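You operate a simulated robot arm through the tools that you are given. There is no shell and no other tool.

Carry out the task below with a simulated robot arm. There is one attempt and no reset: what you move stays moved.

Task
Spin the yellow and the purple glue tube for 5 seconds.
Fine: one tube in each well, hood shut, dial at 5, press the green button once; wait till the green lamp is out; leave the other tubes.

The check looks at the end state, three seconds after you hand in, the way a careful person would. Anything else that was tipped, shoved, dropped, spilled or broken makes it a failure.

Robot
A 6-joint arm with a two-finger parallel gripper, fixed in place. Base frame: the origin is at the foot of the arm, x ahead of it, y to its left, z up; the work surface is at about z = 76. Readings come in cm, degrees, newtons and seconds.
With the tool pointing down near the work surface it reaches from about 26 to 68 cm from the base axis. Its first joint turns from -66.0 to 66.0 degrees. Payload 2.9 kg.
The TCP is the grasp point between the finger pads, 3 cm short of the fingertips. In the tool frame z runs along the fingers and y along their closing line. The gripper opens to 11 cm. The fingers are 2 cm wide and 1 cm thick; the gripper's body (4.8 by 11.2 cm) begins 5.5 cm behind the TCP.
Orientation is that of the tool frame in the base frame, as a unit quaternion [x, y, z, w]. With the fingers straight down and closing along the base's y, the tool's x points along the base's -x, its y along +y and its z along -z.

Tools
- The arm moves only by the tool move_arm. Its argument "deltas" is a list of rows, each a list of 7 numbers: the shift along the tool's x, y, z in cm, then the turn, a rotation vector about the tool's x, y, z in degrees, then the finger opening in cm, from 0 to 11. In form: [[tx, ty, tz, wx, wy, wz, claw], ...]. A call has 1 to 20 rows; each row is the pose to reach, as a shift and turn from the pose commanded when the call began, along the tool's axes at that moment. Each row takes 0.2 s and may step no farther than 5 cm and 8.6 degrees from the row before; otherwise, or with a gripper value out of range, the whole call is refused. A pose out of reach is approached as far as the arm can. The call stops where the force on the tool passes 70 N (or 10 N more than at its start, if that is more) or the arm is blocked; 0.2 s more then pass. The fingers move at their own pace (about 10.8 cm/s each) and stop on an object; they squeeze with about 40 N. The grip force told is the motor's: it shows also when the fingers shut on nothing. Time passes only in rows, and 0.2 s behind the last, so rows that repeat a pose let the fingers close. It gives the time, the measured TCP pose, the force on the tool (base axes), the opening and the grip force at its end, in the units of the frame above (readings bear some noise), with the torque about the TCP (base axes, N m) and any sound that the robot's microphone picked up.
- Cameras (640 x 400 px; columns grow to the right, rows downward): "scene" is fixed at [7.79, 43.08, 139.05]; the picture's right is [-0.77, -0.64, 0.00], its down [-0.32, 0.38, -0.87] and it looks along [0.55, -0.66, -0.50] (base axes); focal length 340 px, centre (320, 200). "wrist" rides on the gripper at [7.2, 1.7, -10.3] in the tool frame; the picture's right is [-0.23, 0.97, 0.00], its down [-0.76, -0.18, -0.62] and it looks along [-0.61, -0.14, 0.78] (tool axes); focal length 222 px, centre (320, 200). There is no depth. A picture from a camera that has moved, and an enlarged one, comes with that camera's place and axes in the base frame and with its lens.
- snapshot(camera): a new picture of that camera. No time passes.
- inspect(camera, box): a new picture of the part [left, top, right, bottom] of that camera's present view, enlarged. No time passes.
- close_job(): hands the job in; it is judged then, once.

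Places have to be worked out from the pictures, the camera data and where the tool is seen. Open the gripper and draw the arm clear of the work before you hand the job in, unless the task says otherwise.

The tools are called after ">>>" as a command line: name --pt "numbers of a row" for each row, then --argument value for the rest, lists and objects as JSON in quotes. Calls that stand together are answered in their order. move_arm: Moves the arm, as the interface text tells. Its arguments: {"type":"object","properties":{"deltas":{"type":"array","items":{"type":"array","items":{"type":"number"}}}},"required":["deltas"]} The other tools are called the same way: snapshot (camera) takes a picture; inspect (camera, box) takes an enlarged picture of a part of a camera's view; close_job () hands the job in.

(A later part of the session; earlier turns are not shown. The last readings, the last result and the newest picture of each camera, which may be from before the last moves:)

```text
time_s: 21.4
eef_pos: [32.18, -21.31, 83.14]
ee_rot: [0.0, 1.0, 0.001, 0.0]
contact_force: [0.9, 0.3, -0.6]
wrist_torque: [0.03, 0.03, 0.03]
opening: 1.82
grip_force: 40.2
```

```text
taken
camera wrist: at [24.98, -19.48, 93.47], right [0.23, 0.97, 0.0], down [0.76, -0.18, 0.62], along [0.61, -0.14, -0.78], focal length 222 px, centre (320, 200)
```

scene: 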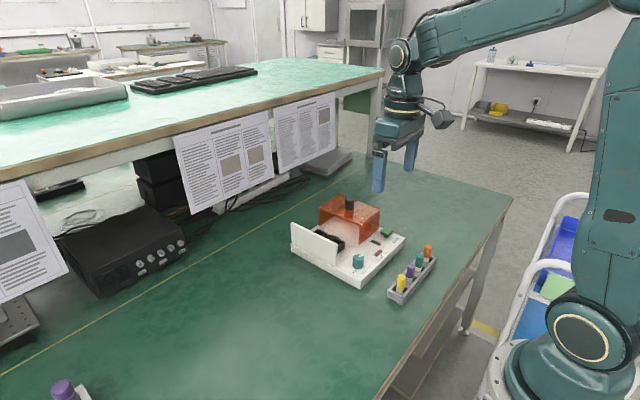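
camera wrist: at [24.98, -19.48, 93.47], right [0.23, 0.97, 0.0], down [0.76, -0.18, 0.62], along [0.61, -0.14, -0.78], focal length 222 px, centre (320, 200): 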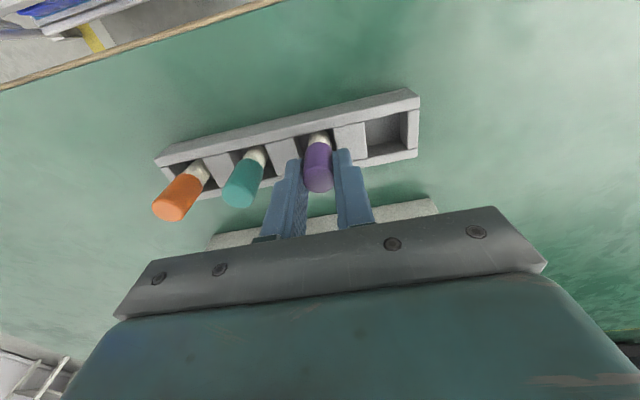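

Purple is gripped. I lift it and carry it above the near well at (53.4,-18.5).

>>> move_arm --pt "0 0 -1 0 0 0 1.5" --pt "0 0 -3 0 0 0 1.5" --pt "0 0 -6 0 0 0 1.5" --pt "0 0 -10 0 0 0 1.5" --pt "0 0 -14 0 0 0 1.5" --pt "-4.5 0.8 -14 0 0 0 1.5" --pt "-9 1.5 -14 0 0 0 1.5" --pt "-13.5 2.2 -14 0 0 0 1.5" --pt "-18 2.85 -14 0 0 0 1.5" --pt "-20.8 2.85 -14 0 0 0 1.5" --pt "-20.8 2.85 -14 0 0 0 1.5"

>>> snapshot --camera "wrist"

>>> inspect --camera "wrist" --box '[260, 70, 380, 210]'

>>> inspect --camera "scene" --box '[280, 150, 450, 310]'

```text
time_s: 23.8
eef_pos: [53.12, -18.7, 97.04]
ee_rot: [-0.001, 1.0, 0.0, 0.0]
contact_force: [-0.2, 0.0, -0.3]
wrist_torque: [-0.02, -0.02, 0.0]
opening: 1.82
grip_force: 40.8
```

```text
taken
camera wrist: at [45.86, -16.81, 107.38], right [0.23, 0.97, 0.0], down [0.76, -0.18, 0.62], along [0.61, -0.14, -0.78], focal length 222 px, centre (320, 200)
```

wrist: 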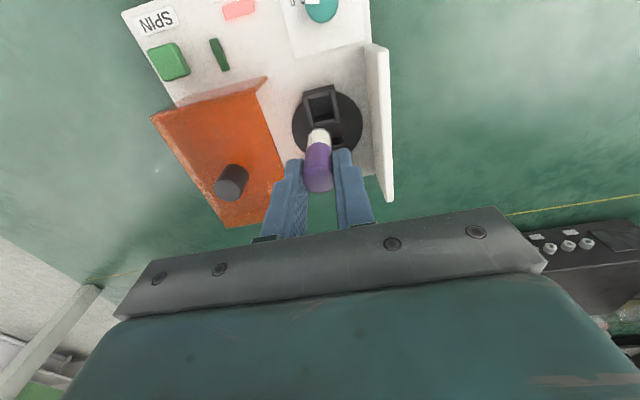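

```text
2.86 times, centred on (320, 140) of wrist
camera zoom: at [45.86, -16.81, 107.38], right [0.23, 0.97, 0.0], down [0.76, -0.18, 0.62], along [0.61, -0.14, -0.78], focal length 635 px, centre (320, 371)
```

zoom: 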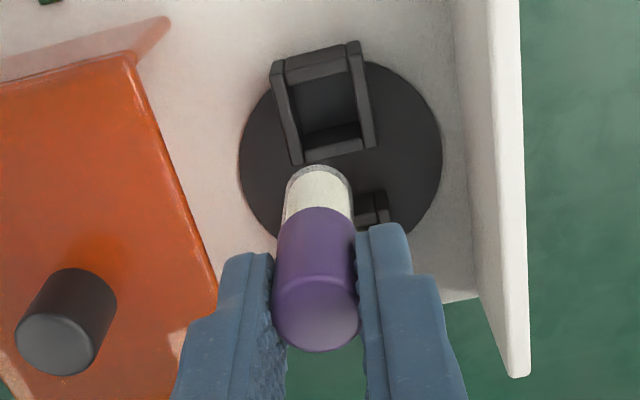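

```text
2.50 times, centred on (365, 230) of scene
camera zoom: at [7.79, 43.09, 139.05], right [-0.77, -0.64, 0.0], down [-0.32, 0.38, -0.87], along [0.55, -0.66, -0.5], focal length 851 px, centre (208, 125)
```

zoom: 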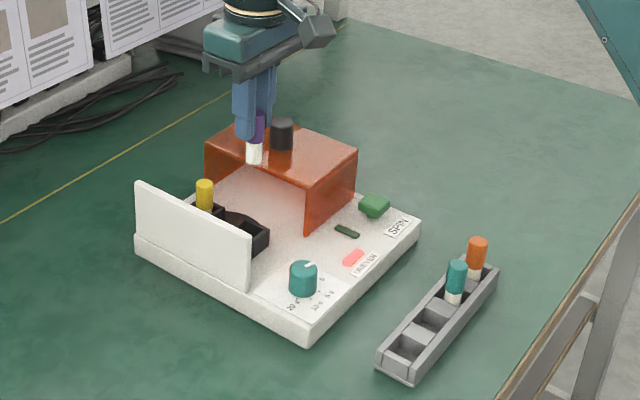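

TCP (53.1,-18.67); the well centre is about (53.4,-18.45). I correct, lower to just above the rim, and check.

>>> move_arm --pt "-0.35 0.1 0 0 0 0 1.5" --pt "-0.35 0.1 3 0 0 0 1.5" --pt "-0.35 0.1 5 0 0 0 1.5" --pt "-0.35 0.1 6.8 0 0 0 1.5" --pt "-0.35 0.1 6.8 0 0 0 1.5"

>>> inspect --camera "wrist" --box '[260, 70, 380, 210]'

>>> inspect --camera "scene" --box '[295, 180, 385, 270]'

```text
time_s: 25.0
eef_pos: [53.34, -18.39, 90.17]
ee_rot: [0.0, 1.0, 0.0, 0.0]
contact_force: [-0.1, -0.3, -0.8]
wrist_torque: [-0.02, 0.0, 0.0]
opening: 1.81
grip_force: 40.2
```

```text
2.86 times, centred on (320, 140) of wrist
camera zoom: at [46.17, -16.47, 100.53], right [0.23, 0.97, 0.0], down [0.76, -0.18, 0.62], along [0.61, -0.14, -0.78], focal length 635 px, centre (320, 371)
```

zoom: 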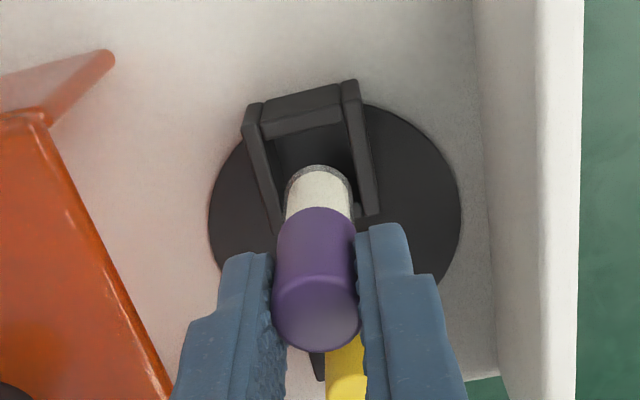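

```text
4.44 times, centred on (340, 225) of scene
camera zoom: at [7.79, 43.08, 139.05], right [-0.77, -0.64, 0.0], down [-0.32, 0.38, -0.87], along [0.55, -0.66, -0.5], focal length 1513 px, centre (231, 89)
```

zoom: 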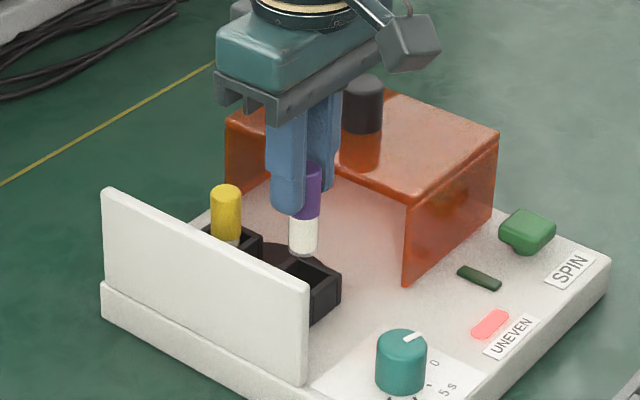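

The tube is above the near well but about 0.2 too far +y. I correct and lower into the opening.

>>> move_arm --pt "0 -0.2 0 0 0 0 1.5" --pt "0 -0.2 1 0 0 0 1.5" --pt "0 -0.2 2 0 0 0 1.5" --pt "0 -0.2 2.4 0 0 0 1.5" --pt "0 -0.2 2.6 0 0 0 1.5"

>>> inspect --camera "wrist" --box '[260, 70, 380, 210]'

>>> inspect --camera "scene" --box '[295, 180, 385, 270]'

```text
time_s: 26.2
eef_pos: [53.54, -18.54, 87.75]
ee_rot: [0.0, 1.0, 0.0, 0.001]
contact_force: [0.2, 0.3, -0.5]
wrist_torque: [0.02, -0.01, 0.01]
opening: 1.83
grip_force: 39.7
```

```text
2.86 times, centred on (320, 140) of wrist
camera zoom: at [46.29, -16.56, 98.08], right [0.23, 0.97, 0.0], down [0.76, -0.18, 0.62], along [0.61, -0.14, -0.78], focal length 635 px, centre (320, 371)
```

zoom: 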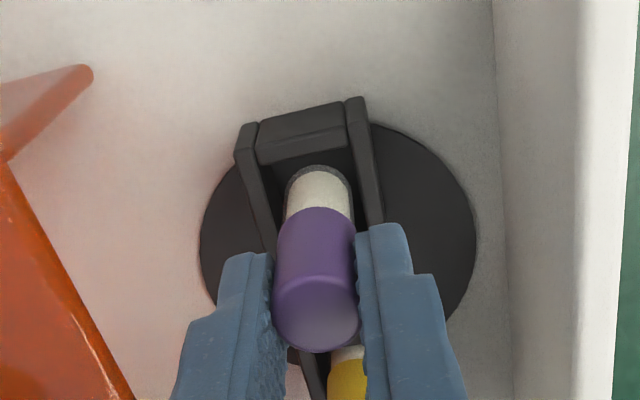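

```text
4.44 times, centred on (340, 225) of scene
camera zoom: at [7.79, 43.08, 139.05], right [-0.77, -0.64, 0.0], down [-0.32, 0.38, -0.87], along [0.55, -0.66, -0.5], focal length 1513 px, centre (231, 89)
```

zoom: 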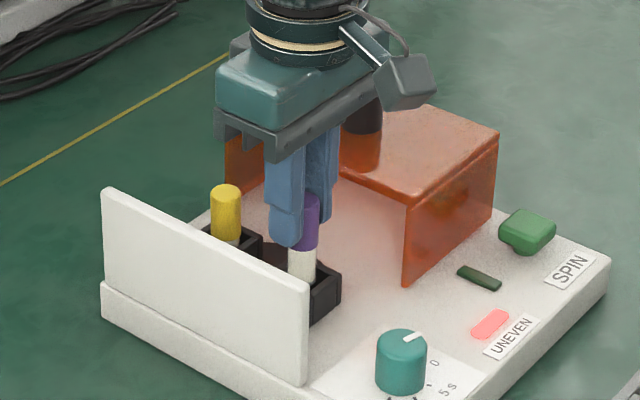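

The tube sits slightly toward +y in the opening (gaps of about 24 px left against 10 px right). I shift -0.2 and continue down.

>>> move_arm --pt "0 -0.2 0 0 0 0 1.5" --pt "0 -0.2 0.5 0 0 0 1.5" --pt "0 -0.2 1.0 0 0 0 1.5" --pt "0 -0.2 1.5 0 0 0 1.5"

>>> inspect --camera "wrist" --box '[260, 70, 380, 210]'

```text
time_s: 27.2
eef_pos: [53.58, -18.63, 86.28]
ee_rot: [0.0, 1.0, 0.001, 0.0]
contact_force: [-0.5, -0.6, 1.0]
wrist_torque: [0.03, 0.0, 0.01]
opening: 1.82
grip_force: 39.6
```

```text
2.86 times, centred on (320, 140) of wrist
camera zoom: at [46.21, -16.8, 96.6], right [0.23, 0.97, 0.0], down [0.76, -0.18, 0.62], along [0.61, -0.14, -0.78], focal length 635 px, centre (320, 371)
```

zoom: 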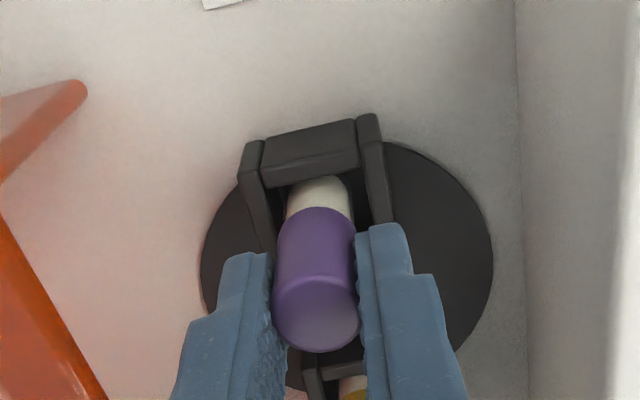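

Well centred in the opening with no contact. I continue down to the floor in small steps.

>>> move_arm --pt "0 0 0.3 0 0 0 1.5" --pt "0 0 0.6 0 0 0 1.5" --pt "0 0 0.8 0 0 0 1.5" --pt "0 0 0.95 0 0 0 1.5"

>>> inspect --camera "wrist" --box '[260, 70, 380, 210]'

```text
time_s: 28.2
eef_pos: [53.37, -18.72, 85.46]
ee_rot: [0.0, 1.0, -0.001, 0.001]
contact_force: [-4.4, 0.0, 14.9]
wrist_torque: [0.05, 0.32, -0.03]
opening: 1.8
grip_force: 39.7
```

```text
2.86 times, centred on (320, 140) of wrist
camera zoom: at [46.21, -16.84, 95.8], right [0.23, 0.97, 0.0], down [0.76, -0.18, 0.62], along [0.61, -0.14, -0.78], focal length 635 px, centre (320, 371)
```

zoom: 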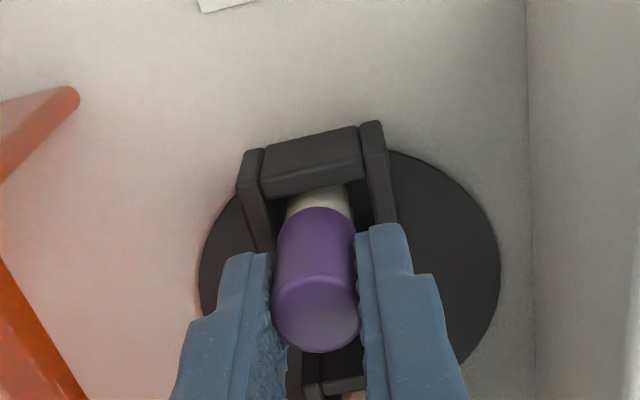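

Contact at a height consistent with the yellow's floor contact. I back off slightly, release, and look.

>>> move_arm --pt "0 0 -0.15 0 0 0 1.5" --pt "0 0 -0.15 0 0 0 2.4" --pt "0 0 -0.15 0 0 0 3.8" --pt "0 0 -0.15 0 0 0 3.8"

>>> inspect --camera "wrist" --box '[260, 70, 380, 210]'

>>> inspect --camera "scene" --box '[295, 180, 385, 270]'

```text
time_s: 29.2
eef_pos: [53.36, -18.66, 85.4]
ee_rot: [0.001, 1.0, 0.0, 0.001]
contact_force: [0.2, -0.4, 1.0]
wrist_torque: [0.04, 0.0, 0.01]
opening: 3.8
grip_force: 0.1
```

```text
2.86 times, centred on (320, 140) of wrist
camera zoom: at [46.2, -16.78, 95.78], right [0.23, 0.97, 0.0], down [0.76, -0.18, 0.62], along [0.61, -0.14, -0.78], focal length 635 px, centre (320, 371)
```

zoom: 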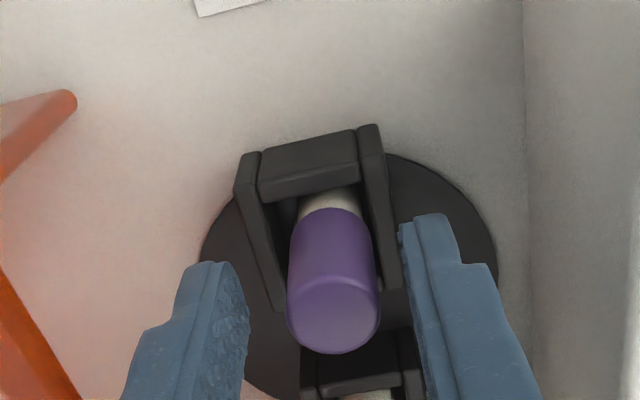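

```text
4.44 times, centred on (340, 225) of scene
camera zoom: at [7.79, 43.08, 139.05], right [-0.77, -0.64, 0.0], down [-0.32, 0.38, -0.87], along [0.55, -0.66, -0.5], focal length 1513 px, centre (231, 89)
```

zoom: 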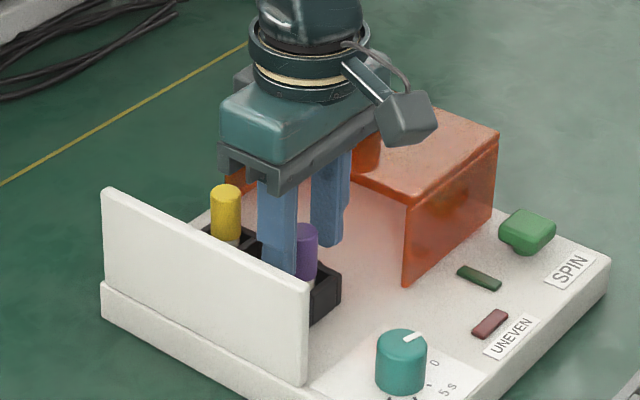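

Both tubes are seated and the UNEVEN lamp has gone out. I lift straight up and move over to view the hood.

>>> move_arm --pt "0 0 -3 0 0 0 3.8" --pt "0 0 -7 0 0 0 3.8" --pt "0 0 -11 0 0 0 3.8" --pt "0 -3 -13 0 0 0 6" --pt "0 -6 -13 0 0 0 6" --pt "0 -6 -13 0 0 0 6"

>>> snapshot --camera "wrist"

>>> inspect --camera "wrist" --box '[200, 60, 420, 210]'

>>> inspect --camera "scene" --box '[280, 180, 420, 290]'

```text
time_s: 30.6
eef_pos: [53.45, -24.72, 98.45]
ee_rot: [0.0, 1.0, 0.001, 0.0]
contact_force: [0.0, 0.2, 0.2]
wrist_torque: [-0.02, 0.02, 0.01]
opening: 6.02
grip_force: 0.0
```

```text
taken
camera wrist: at [46.2, -22.88, 108.73], right [0.23, 0.97, 0.0], down [0.76, -0.18, 0.62], along [0.61, -0.14, -0.78], focal length 222 px, centre (320, 200)
```

wrist: 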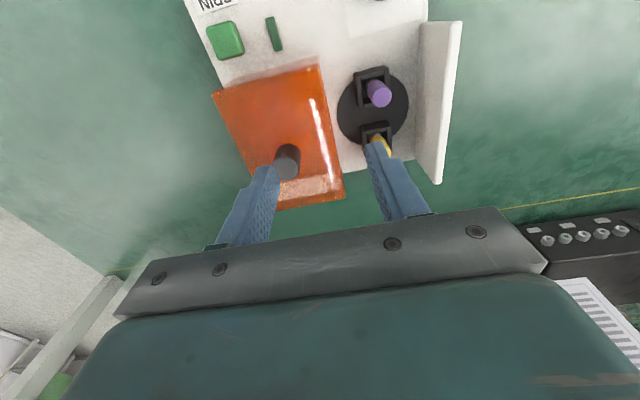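

```text
2.67 times, centred on (310, 135) of wrist
camera zoom: at [46.2, -22.88, 108.73], right [0.23, 0.97, 0.0], down [0.76, -0.18, 0.62], along [0.61, -0.14, -0.78], focal length 592 px, centre (347, 373)
```

zoom: 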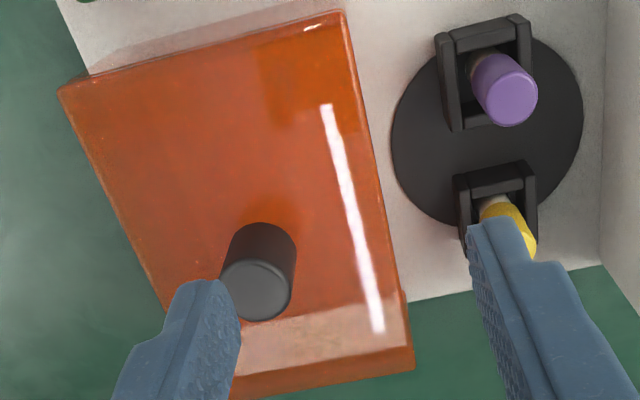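

```text
3.64 times, centred on (350, 235) of scene
camera zoom: at [7.79, 43.08, 139.05], right [-0.77, -0.64, 0.0], down [-0.32, 0.38, -0.87], along [0.55, -0.66, -0.5], focal length 1238 px, centre (211, 73)
```

zoom: 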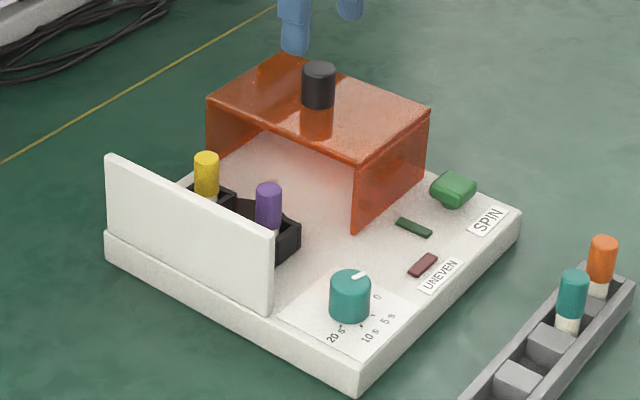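

The handle top is at about (56.4,-28.7,89.7), diameter ~2.5. The hood spans y -33.6 to -23.7, and the white wall's inner face is near y -13, so it needs about 10.6 cm of travel. I move over the handle.

>>> move_arm --pt "-1.5 -2 0 0 0 0 6" --pt "-2.95 -3.9 0 0 0 0 6" --pt "-2.95 -3.9 3 0 0 0 6" --pt "-2.95 -3.9 4 0 0 0 6" --pt "-2.95 -3.9 4 0 0 0 6"

>>> inspect --camera "wrist" --box '[200, 60, 420, 220]'

>>> inspect --camera "scene" --box '[300, 150, 400, 230]'

```text
time_s: 31.8
eef_pos: [56.14, -28.49, 94.54]
ee_rot: [0.001, 1.0, 0.0, 0.0]
contact_force: [-1.2, 0.6, 0.3]
wrist_torque: [-0.03, -0.03, -0.01]
opening: 6.03
grip_force: 0.0
```

```text
2.50 times, centred on (310, 140) of wrist
camera zoom: at [49.0, -26.69, 104.84], right [0.23, 0.97, 0.0], down [0.76, -0.18, 0.62], along [0.61, -0.14, -0.78], focal length 555 px, centre (345, 350)
```

zoom: 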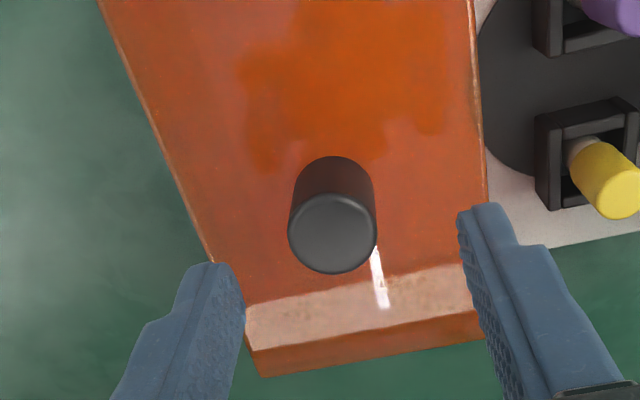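

```text
5.00 times, centred on (350, 190) of scene
camera zoom: at [7.79, 43.08, 139.05], right [-0.77, -0.64, 0.0], down [-0.32, 0.38, -0.87], along [0.55, -0.66, -0.5], focal length 1702 px, centre (170, 250)
```

zoom: 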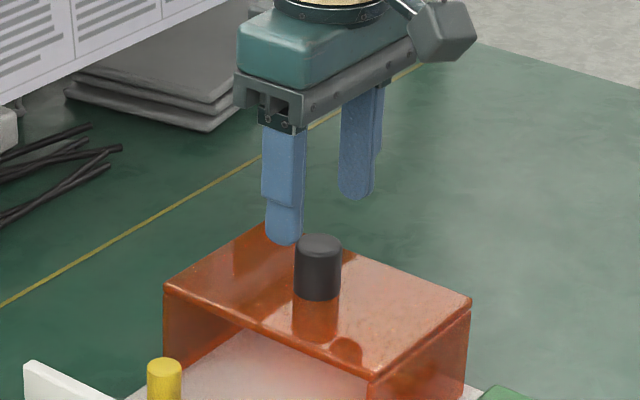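

I fine-align with the handle and descend so the tips straddle it at z≈87.6, above the hood top. Then I close.

>>> move_arm --pt "-0.15 -0.3 1 0 0 0 6" --pt "-0.15 -0.3 2.5 0 0 0 6" --pt "-0.15 -0.3 3.8 0 0 0 6" --pt "-0.15 -0.3 3.8 0 0 0 6"

>>> inspect --camera "wrist" --box '[200, 60, 420, 220]'

>>> inspect --camera "scene" --box '[300, 150, 400, 230]'

```text
time_s: 32.8
eef_pos: [56.36, -28.91, 90.65]
ee_rot: [0.0, 1.0, 0.0, -0.001]
contact_force: [-0.3, 0.3, 0.1]
wrist_torque: [-0.01, -0.02, -0.03]
opening: 6.02
grip_force: 0.0
```

```text
2.50 times, centred on (310, 140) of wrist
camera zoom: at [49.24, -27.09, 101.01], right [0.23, 0.97, 0.0], down [0.76, -0.18, 0.62], along [0.61, -0.14, -0.78], focal length 555 px, centre (345, 350)
```

zoom: 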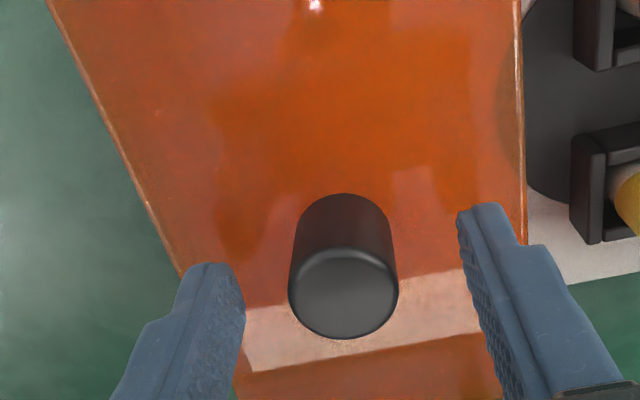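

```text
5.00 times, centred on (350, 190) of scene
camera zoom: at [7.79, 43.08, 139.05], right [-0.77, -0.64, 0.0], down [-0.32, 0.38, -0.87], along [0.55, -0.66, -0.5], focal length 1702 px, centre (170, 250)
```

zoom: 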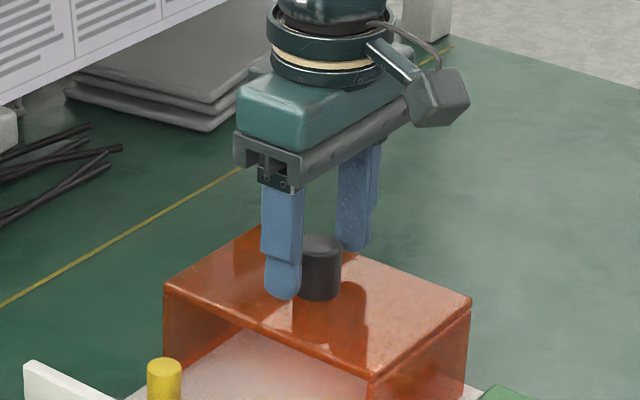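

The fingers straddle the handle. I close on it.

>>> move_arm --pt "0 0 0 0 0 0 3.5" --pt "0 0 0 0 0 0 1.5" --pt "0 0 0 0 0 0 1.5" --pt "0 0 0 0 0 0 1.5"

>>> move_arm --pt "0 0.5 0 0 0 0 1.5" --pt "0 1.0 0 0 0 0 1.5"

>>> inspect --camera "scene" --box '[280, 150, 420, 290]'

```text
time_s: 33.8
eef_pos: [56.43, -28.84, 90.73]
ee_rot: [0.0, 1.0, 0.0, 0.001]
contact_force: [-0.5, -0.7, -1.7]
wrist_torque: [-0.39, 0.02, 0.02]
opening: 2.71
grip_force: 45.3
```

```text
time_s: 34.4
eef_pos: [56.47, -27.92, 90.67]
ee_rot: [0.001, 1.0, -0.001, -0.001]
contact_force: [-9.2, 0.1, 4.3]
wrist_torque: [-0.46, -0.42, 0.14]
opening: 2.74
grip_force: 45.0
```

```text
2.86 times, centred on (350, 220) of scene
camera zoom: at [7.76, 43.09, 139.05], right [-0.77, -0.64, 0.0], down [-0.32, 0.38, -0.87], along [0.55, -0.66, -0.5], focal length 972 px, centre (234, 143)
```

zoom: 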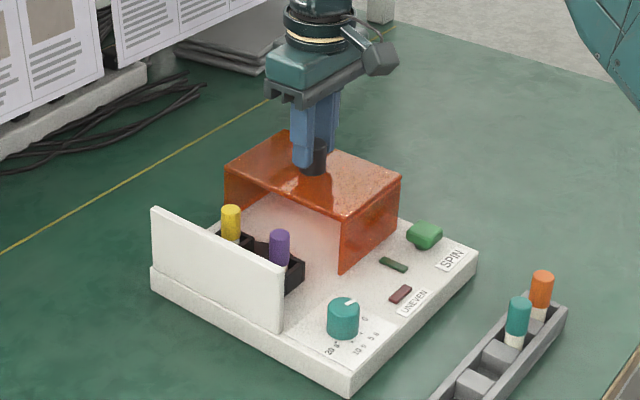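

The hood slides with the handle. I continue in +y.

>>> move_arm --pt "0.1 0.8 0 0 0 0 1.5" --pt "0.1 1.6 0 0 0 0 1.5" --pt "0.1 2.4 0 0 0 0 1.5" --pt "0.1 3.2 0 0 0 0 1.5" --pt "0.1 4.0 0 0 0 0 1.5"

>>> inspect --camera "scene" --box '[280, 150, 420, 290]'

```text
time_s: 35.6
eef_pos: [56.52, -23.91, 90.69]
ee_rot: [-0.001, 1.0, 0.0, 0.001]
contact_force: [2.9, -0.6, 1.8]
wrist_torque: [0.45, -0.84, 0.17]
opening: 2.74
grip_force: 44.9
```

```text
2.86 times, centred on (350, 220) of scene
camera zoom: at [7.79, 43.08, 139.05], right [-0.77, -0.64, 0.0], down [-0.32, 0.38, -0.87], along [0.55, -0.66, -0.5], focal length 972 px, centre (234, 143)
```

zoom: 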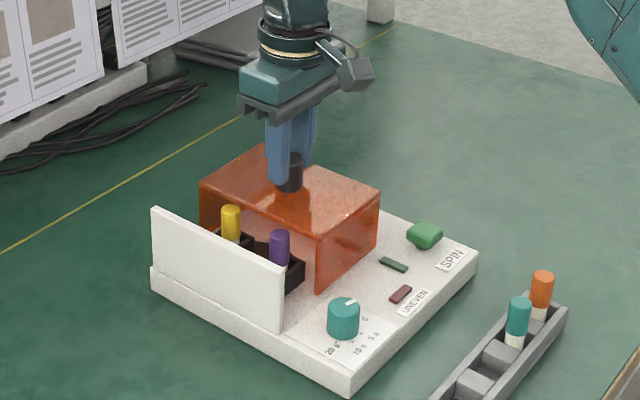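

Sliding well, and the device has not moved. I continue 4.5 cm more.

>>> move_arm --pt "0 0.9 0 0 0 0 1.5" --pt "0 1.8 0 0 0 0 1.5" --pt "0 2.7 0 0 0 0 1.5" --pt "0 3.6 0 0 0 0 1.5" --pt "0 4.5 0 0 0 0 1.5"

>>> inspect --camera "scene" --box '[280, 150, 420, 290]'

>>> snapshot --camera "wrist"

```text
time_s: 36.8
eef_pos: [56.4, -19.41, 90.74]
ee_rot: [0.0, 1.0, 0.0, 0.0]
contact_force: [0.7, -1.3, 9.6]
wrist_torque: [0.41, -0.42, 0.04]
opening: 2.7
grip_force: 45.3
```

```text
2.86 times, centred on (350, 220) of scene
camera zoom: at [7.77, 43.09, 139.05], right [-0.77, -0.64, 0.0], down [-0.32, 0.38, -0.87], along [0.55, -0.66, -0.5], focal length 972 px, centre (234, 143)
```

zoom: 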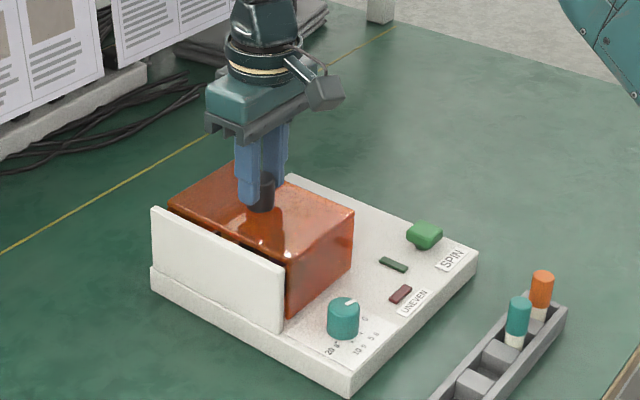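

```text
taken
camera wrist: at [49.23, -17.52, 101.0], right [0.23, 0.97, 0.0], down [0.76, -0.18, 0.62], along [0.61, -0.14, -0.78], focal length 222 px, centre (320, 200)
```

wrist: 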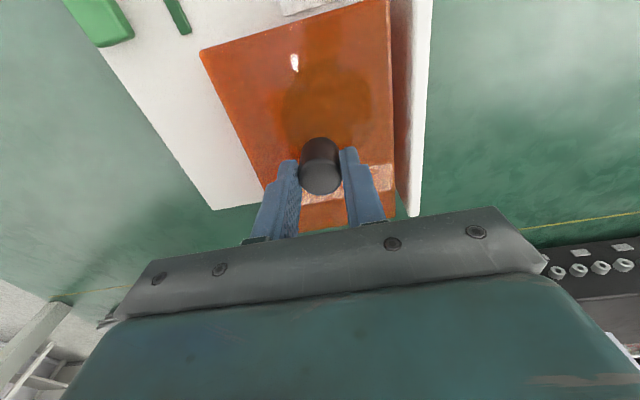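

About 1.3 cm of gap remains to the wall. I advance in small steps, watching the y force.

>>> move_arm --pt "0 0.3 0 0 0 0 1.5" --pt "0 0.6 0 0 0 0 1.5" --pt "0 0.8 0 0 0 0 1.5"

>>> inspect --camera "scene" --box '[300, 190, 390, 270]'

>>> inspect --camera "wrist" --box '[280, 0, 460, 230]'

```text
time_s: 37.6
eef_pos: [56.42, -18.5, 90.74]
ee_rot: [0.0, 1.0, 0.0, 0.001]
contact_force: [7.0, -1.1, 9.9]
wrist_torque: [0.43, 0.66, 0.05]
opening: 2.73
grip_force: 45.0
```

```text
5.00 times, centred on (345, 230) of scene
camera zoom: at [7.79, 43.09, 139.05], right [-0.77, -0.64, 0.0], down [-0.32, 0.38, -0.87], along [0.55, -0.66, -0.5], focal length 1702 px, centre (195, 50)
```

zoom: 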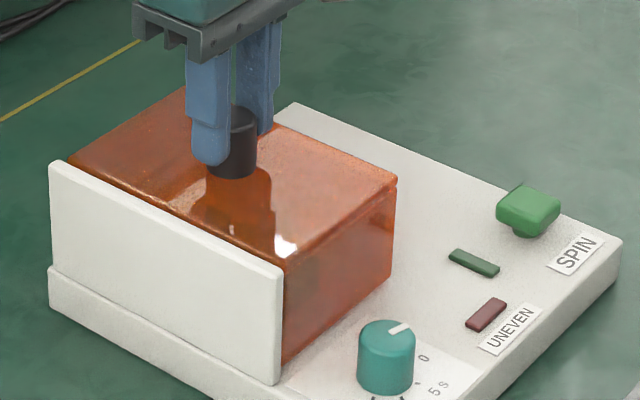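

```text
1.74 times, centred on (370, 115) of wrist
camera zoom: at [49.21, -16.66, 100.99], right [0.23, 0.97, 0.0], down [0.76, -0.18, 0.62], along [0.61, -0.14, -0.78], focal length 386 px, centre (233, 348)
```

zoom: 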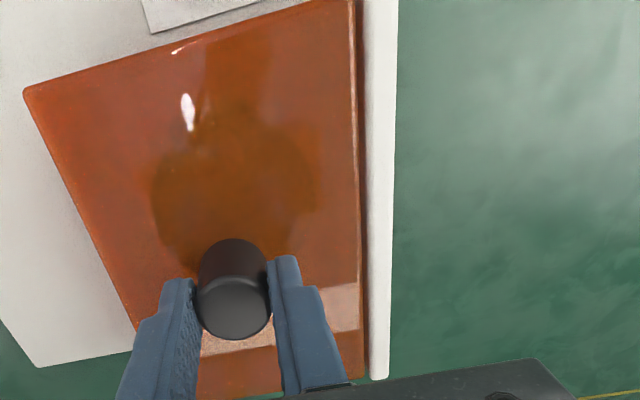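

A small gap of about 0.4 cm remains. I keep closing it gently.

>>> move_arm --pt "0 0.2 0 0 0 0 1.5" --pt "0 0.35 0 0 0 0 1.5"

>>> inspect --camera "wrist" --box '[280, 0, 460, 230]'

>>> inspect --camera "scene" --box '[300, 190, 390, 270]'

```text
time_s: 38.2
eef_pos: [56.34, -18.47, 90.72]
ee_rot: [0.004, 1.0, -0.001, 0.0]
contact_force: [2.3, -19.1, 7.4]
wrist_torque: [-0.06, -0.93, 0.18]
opening: 2.75
grip_force: 45.6
```

```text
1.74 times, centred on (370, 115) of wrist
camera zoom: at [49.21, -16.55, 100.98], right [0.23, 0.97, 0.0], down [0.76, -0.18, 0.63], along [0.61, -0.15, -0.78], focal length 386 px, centre (233, 348)
```

zoom: 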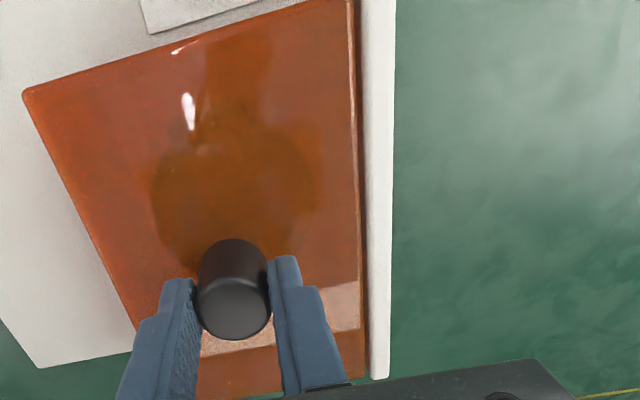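

```text
5.00 times, centred on (345, 230) of scene
camera zoom: at [7.78, 43.04, 139.06], right [-0.77, -0.64, 0.0], down [-0.32, 0.38, -0.87], along [0.55, -0.66, -0.5], focal length 1702 px, centre (195, 50)
```

zoom: 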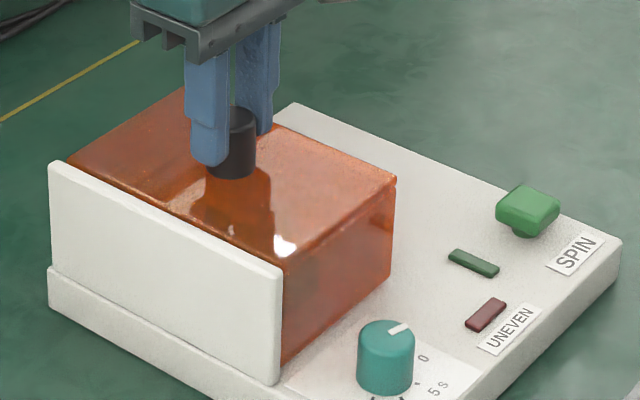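

19 N against the end stop: the hood is shut. I relax the push, open, and lift away.

>>> move_arm --pt "0 -0.2 0 0 0 0 1.5" --pt "0 -0.2 0 0 0 0 5" --pt "0 -0.2 0 0 0 0 5" --pt "0 -0.2 0 0 0 0 5"

>>> inspect --camera "scene" --box '[300, 190, 390, 270]'

>>> inspect --camera "wrist" --box '[280, 0, 460, 230]'

```text
time_s: 39.2
eef_pos: [56.37, -18.34, 90.56]
ee_rot: [0.001, 1.0, 0.0, 0.001]
contact_force: [0.1, -0.4, 0.3]
wrist_torque: [0.0, 0.0, 0.02]
opening: 5.03
grip_force: 0.1
```

```text
5.00 times, centred on (345, 230) of scene
camera zoom: at [7.79, 43.08, 139.05], right [-0.77, -0.64, 0.0], down [-0.32, 0.38, -0.87], along [0.55, -0.66, -0.5], focal length 1702 px, centre (195, 50)
```

zoom: 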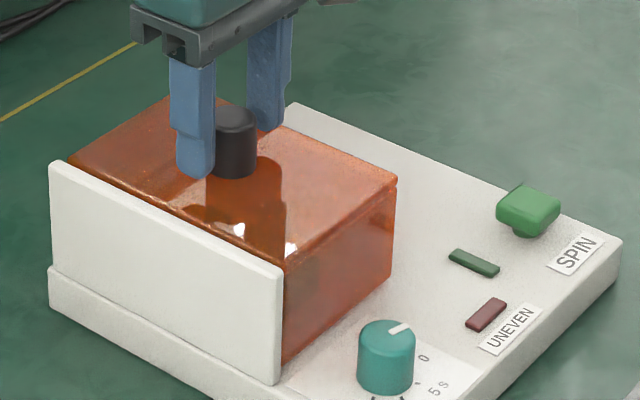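

```text
1.74 times, centred on (370, 115) of wrist
camera zoom: at [49.22, -16.51, 100.88], right [0.23, 0.97, 0.0], down [0.76, -0.18, 0.62], along [0.61, -0.14, -0.78], focal length 386 px, centre (233, 348)
```

zoom: 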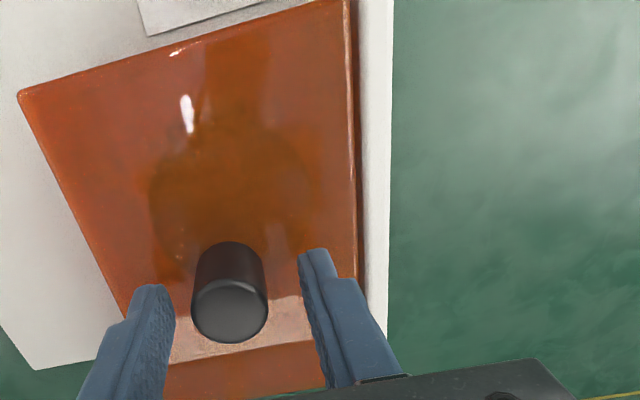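

The hood stays shut. I lift clear and move over the dial, whose axis I estimate at (44.45,-16.45), top z≈82.6.

>>> move_arm --pt "0 0 -3 0 0 0 5" --pt "0 0 -7 0 0 0 5" --pt "4 0.6 -7 0 0 0 5" --pt "8 1.2 -7 0 0 0 5" --pt "11.8 1.9 -7 0 0 0 5" --pt "11.8 1.9 -7 0 0 0 5"

>>> snapshot --camera "wrist"

>>> inspect --camera "wrist" --box '[240, 80, 420, 220]'

>>> inspect --camera "scene" --box '[280, 170, 420, 290]'

```text
time_s: 40.6
eef_pos: [44.49, -16.48, 97.43]
ee_rot: [0.0, 1.0, 0.001, 0.0]
contact_force: [-0.4, -1.2, 0.2]
wrist_torque: [0.0, 0.02, 0.03]
opening: 5.0
grip_force: 0.0
```

```text
taken
camera wrist: at [37.3, -14.7, 107.81], right [0.23, 0.97, 0.0], down [0.76, -0.18, 0.62], along [0.61, -0.14, -0.78], focal length 222 px, centre (320, 200)
```

wrist: 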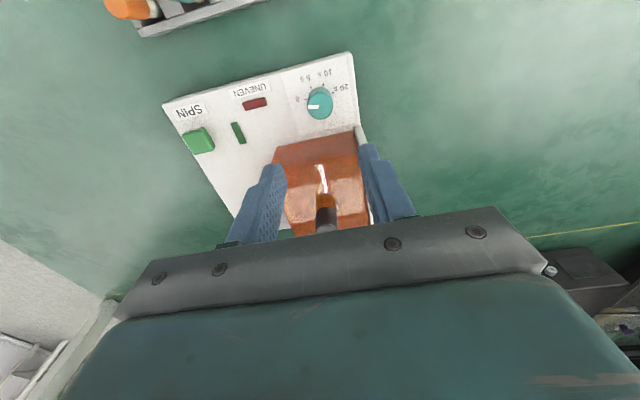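

```text
2.86 times, centred on (330, 150) of wrist
camera zoom: at [37.3, -14.7, 107.81], right [0.23, 0.97, 0.0], down [0.76, -0.18, 0.62], along [0.61, -0.14, -0.78], focal length 635 px, centre (291, 343)
```

zoom: 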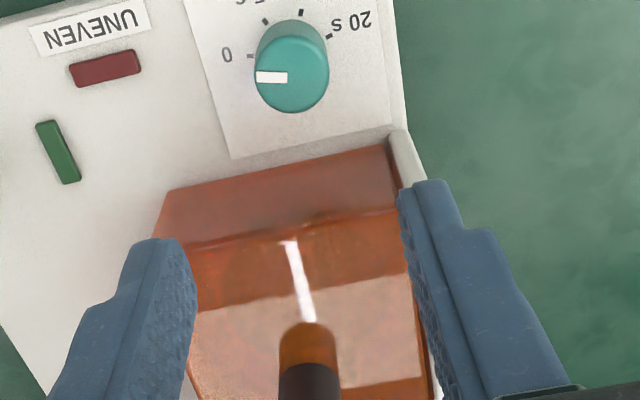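

```text
3.33 times, centred on (350, 230) of scene
camera zoom: at [7.79, 43.09, 139.05], right [-0.77, -0.64, 0.0], down [-0.32, 0.38, -0.87], along [0.55, -0.66, -0.5], focal length 1134 px, centre (220, 100)
```

zoom: 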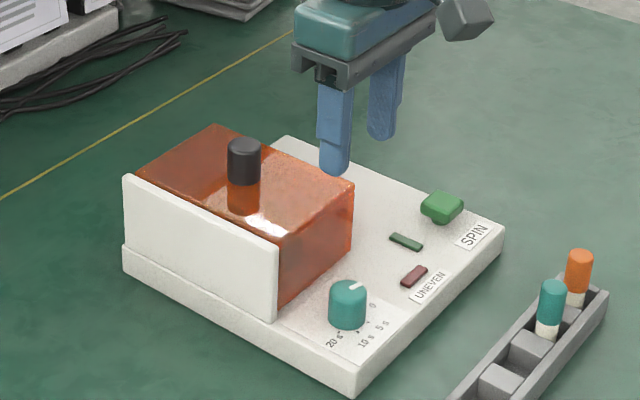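

The hood looks flush with the wall. The dial axis is about (44.35,-16.35) and TCP is at (44.54,-16.56), so I correct and go down.

>>> move_arm --pt "0.15 0.15 4 0 0 0 5" --pt "0.15 0.15 8 0 0 0 5" --pt "0.15 0.15 10 0 0 0 5" --pt "0.15 0.15 10 0 0 0 5"

>>> inspect --camera "wrist" --box '[240, 80, 420, 220]'

>>> inspect --camera "scene" --box '[310, 200, 420, 290]'

```text
time_s: 41.6
eef_pos: [44.58, -16.36, 87.74]
ee_rot: [0.0, 1.0, 0.0, 0.0]
contact_force: [0.3, 0.0, -0.5]
wrist_torque: [0.03, 0.01, -0.01]
opening: 5.0
grip_force: 0.1
```

```text
2.86 times, centred on (330, 150) of wrist
camera zoom: at [37.28, -14.52, 98.01], right [0.23, 0.97, 0.0], down [0.76, -0.18, 0.62], along [0.61, -0.14, -0.78], focal length 635 px, centre (291, 343)
```

zoom: 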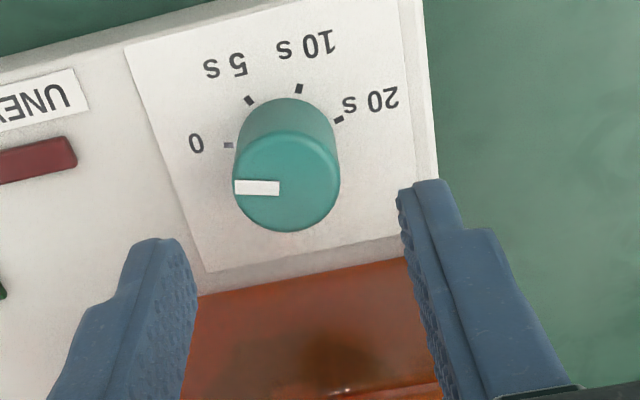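

```text
4.44 times, centred on (365, 245) of scene
camera zoom: at [7.79, 43.08, 139.05], right [-0.77, -0.64, 0.0], down [-0.32, 0.38, -0.87], along [0.55, -0.66, -0.5], focal length 1513 px, centre (120, 0)
```

zoom: 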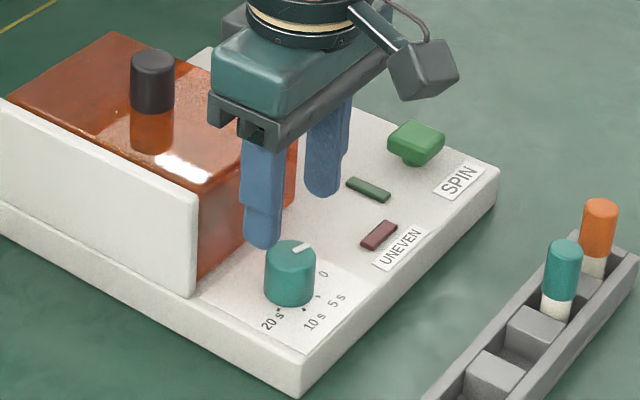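

The dial axis is about (44.35,-16.3), top z≈82. I fine-adjust, descend to TCP≈83, and close on the knob.

>>> move_arm --pt "0.17 0.07 2 0 0 0 5" --pt "0.17 0.07 4 0 0 0 5" --pt "0.17 0.07 4.6 0 0 0 5" --pt "0.17 0.07 4.6 0 0 0 5" --pt "0.17 0.07 4.6 0 0 0 3.5" --pt "0.17 0.07 4.6 0 0 0 1.8" --pt "0.17 0.07 4.6 0 0 0 1.8"

>>> inspect --camera "wrist" --box '[240, 80, 420, 220]'

>>> inspect --camera "scene" --box '[310, 200, 420, 290]'

```text
time_s: 43.2
eef_pos: [44.19, -16.51, 82.98]
ee_rot: [0.002, 1.0, 0.0, -0.001]
contact_force: [-0.7, -15.4, -6.1]
wrist_torque: [0.17, -0.09, -0.03]
opening: 2.95
grip_force: 45.0
```

```text
2.86 times, centred on (330, 150) of wrist
camera zoom: at [36.97, -14.61, 93.28], right [0.23, 0.97, 0.0], down [0.76, -0.18, 0.62], along [0.61, -0.15, -0.78], focal length 635 px, centre (291, 343)
```

zoom: 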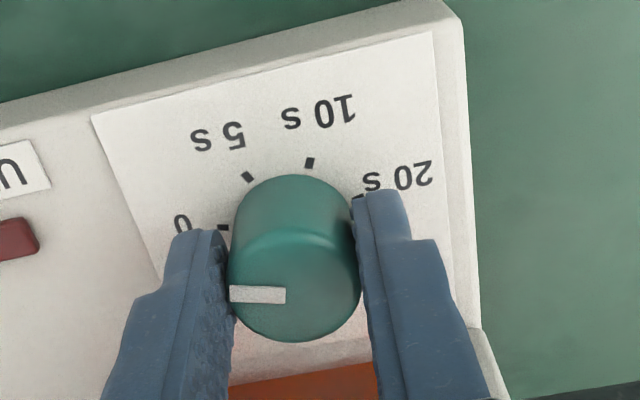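

```text
4.44 times, centred on (365, 245) of scene
camera zoom: at [7.8, 43.05, 139.06], right [-0.77, -0.64, 0.0], down [-0.32, 0.38, -0.87], along [0.55, -0.66, -0.5], focal length 1513 px, centre (120, 0)
```

zoom: 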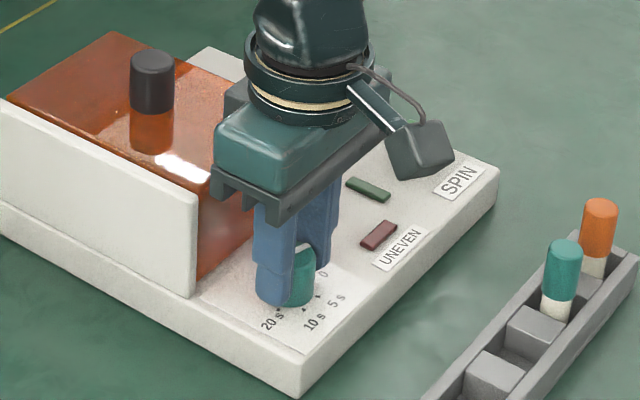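

The knob is gripped, with about 15 N of sideways force from a small y misalignment. I relieve that and then turn clockwise (from above) in steps, 25° first.

>>> move_arm --pt "-0.08 -0.15 0 0 0 0 1.8" --pt "-0.08 -0.15 0 0 0 8.4 1.8" --pt "-0.08 -0.15 0 0 0 16.8 1.8" --pt "-0.08 -0.15 0 0 0 25 1.8"

>>> inspect --camera "wrist" --box '[240, 80, 420, 220]'

>>> inspect --camera "scene" --box '[310, 200, 420, 290]'

```text
time_s: 44.2
eef_pos: [44.2, -16.42, 83.09]
ee_rot: [0.216, 0.976, 0.001, -0.003]
contact_force: [-11.0, -1.5, -5.5]
wrist_torque: [-0.79, -0.23, -0.01]
opening: 2.94
grip_force: 45.1
```

```text
2.86 times, centred on (330, 150) of wrist
camera zoom: at [38.45, -11.68, 93.33], right [0.62, 0.79, 0.0], down [0.62, -0.48, 0.62], along [0.49, -0.38, -0.79], focal length 635 px, centre (291, 343)
```

zoom: 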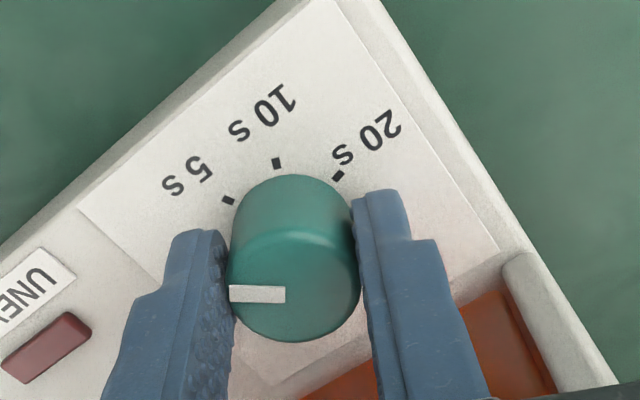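

```text
4.44 times, centred on (365, 245) of scene
camera zoom: at [7.77, 43.08, 139.05], right [-0.77, -0.64, 0.0], down [-0.32, 0.38, -0.87], along [0.55, -0.66, -0.5], focal length 1513 px, centre (120, 0)
```

zoom: 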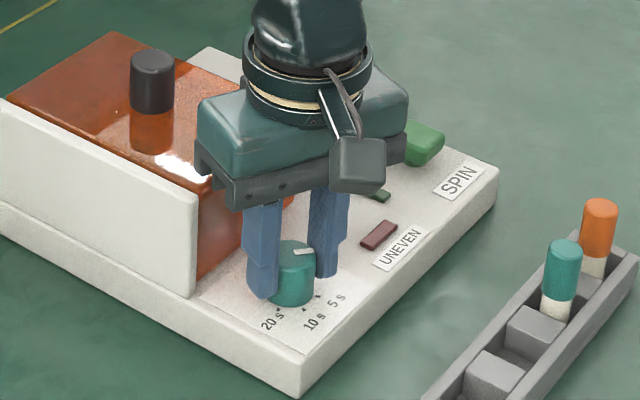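

The knob turns with the gripper; the mark the pointer sat on (0) was at zoom pixel (222,228), so I want the 5 s mark to arrive there. I turn another 25°.

>>> move_arm --pt "0.09 -0.04 0 0 0 8.4 1.8" --pt "0.09 -0.04 0 0 0 16.8 1.8" --pt "0.09 -0.04 0 0 0 25 1.8" --pt "0.09 -0.04 0 0 0 25 1.8"

>>> inspect --camera "wrist" --box '[240, 80, 420, 220]'

>>> inspect --camera "scene" --box '[310, 200, 420, 290]'

```text
time_s: 45.2
eef_pos: [44.27, -16.25, 82.96]
ee_rot: [0.422, 0.907, 0.001, -0.001]
contact_force: [4.1, 11.8, -15.6]
wrist_torque: [-0.14, 0.08, -0.03]
opening: 2.96
grip_force: 44.8
```

```text
2.86 times, centred on (330, 150) of wrist
camera zoom: at [40.93, -9.56, 93.31], right [0.89, 0.45, 0.0], down [0.35, -0.7, 0.62], along [0.28, -0.55, -0.78], focal length 635 px, centre (291, 343)
```

zoom: 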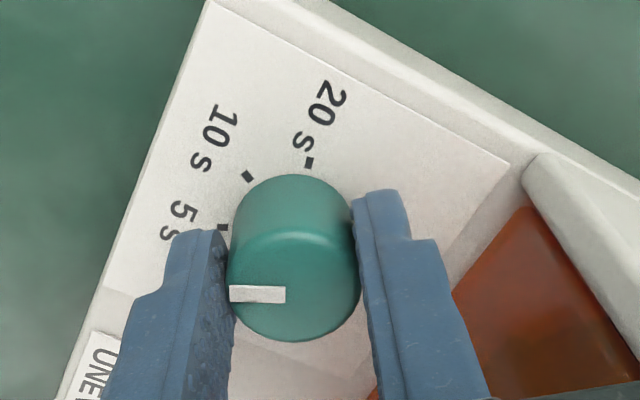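

```text
4.44 times, centred on (365, 245) of scene
camera zoom: at [7.82, 43.11, 139.04], right [-0.77, -0.64, 0.0], down [-0.32, 0.38, -0.87], along [0.55, -0.66, -0.5], focal length 1513 px, centre (120, 0)
```

zoom: 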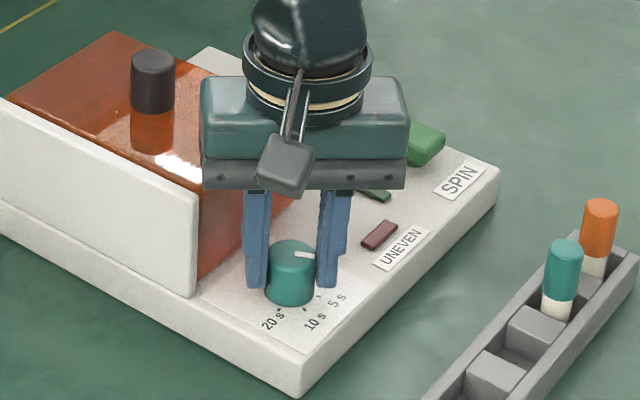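

The 5 s mark is now exactly where the 0 mark was. I relieve the side forces, open, and lift off to verify.

>>> move_arm --pt "0.06 0.09 -0.1 0 0 0 1.8" --pt "0.06 0.09 -0.1 0 0 0 3.5" --pt "0.06 0.09 -0.1 0 0 0 5" --pt "0.06 0.09 -0.1 0 0 0 5" --pt "0.06 0.09 -3 0 0 0 5" --pt "0.06 0.09 -7 0 0 0 5" --pt "0.06 0.09 -11 0 0 0 5" --pt "0.06 0.09 -11 0 0 0 5"

>>> snapshot --camera "wrist"

>>> inspect --camera "scene" --box '[335, 240, 385, 280]'

```text
time_s: 47.0
eef_pos: [44.37, -16.2, 94.26]
ee_rot: [0.423, 0.906, 0.0, -0.001]
contact_force: [-0.2, 0.5, -0.2]
wrist_torque: [-0.02, -0.01, 0.0]
opening: 5.02
grip_force: 0.1
```

```text
taken
camera wrist: at [41.06, -9.42, 104.55], right [0.89, 0.45, 0.0], down [0.35, -0.7, 0.62], along [0.28, -0.56, -0.78], focal length 222 px, centre (320, 200)
```

wrist: 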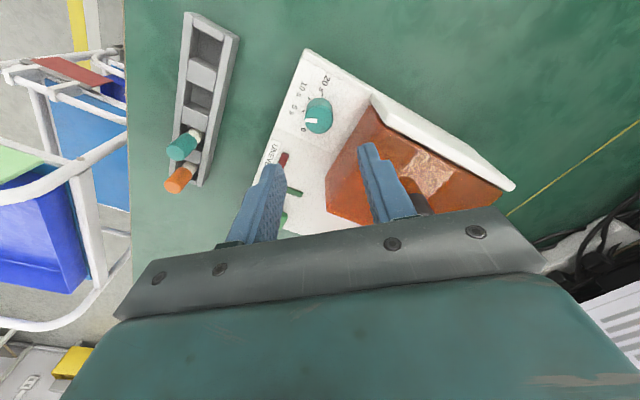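

```text
10.00 times, centred on (360, 260) of scene
camera zoom: at [7.79, 43.09, 139.05], right [-0.77, -0.64, 0.0], down [-0.32, 0.38, -0.87], along [0.55, -0.66, -0.5], focal length 3404 px, centre (-80, -400)
```

zoom: 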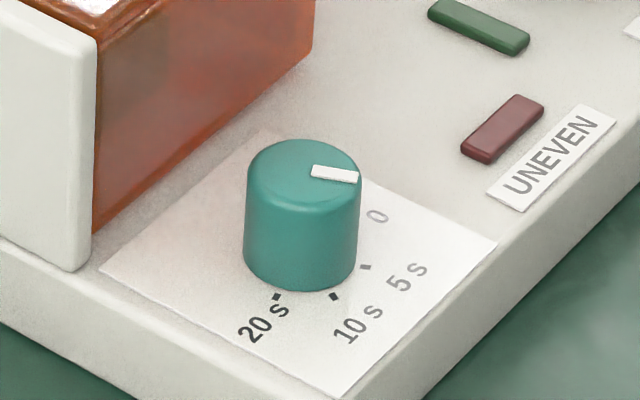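

I need to check the pointer closely; it may not have stayed fully on 5 s.

>>> inspect --camera "wrist" --box '[285, 60, 355, 150]'

```text
4.44 times, centred on (320, 105) of wrist
camera zoom: at [41.06, -9.42, 104.55], right [0.89, 0.45, 0.0], down [0.35, -0.7, 0.62], along [0.28, -0.56, -0.78], focal length 987 px, centre (320, 622)
```

zoom: 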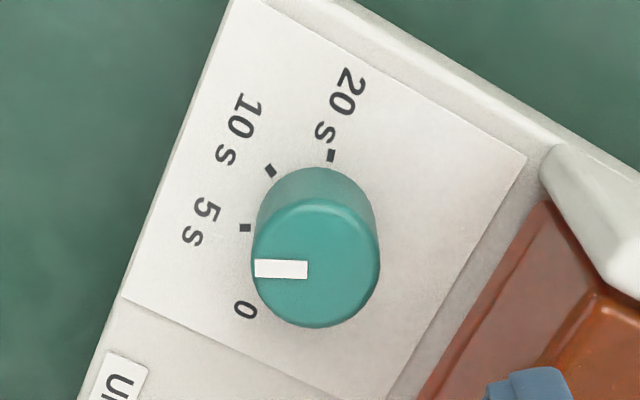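

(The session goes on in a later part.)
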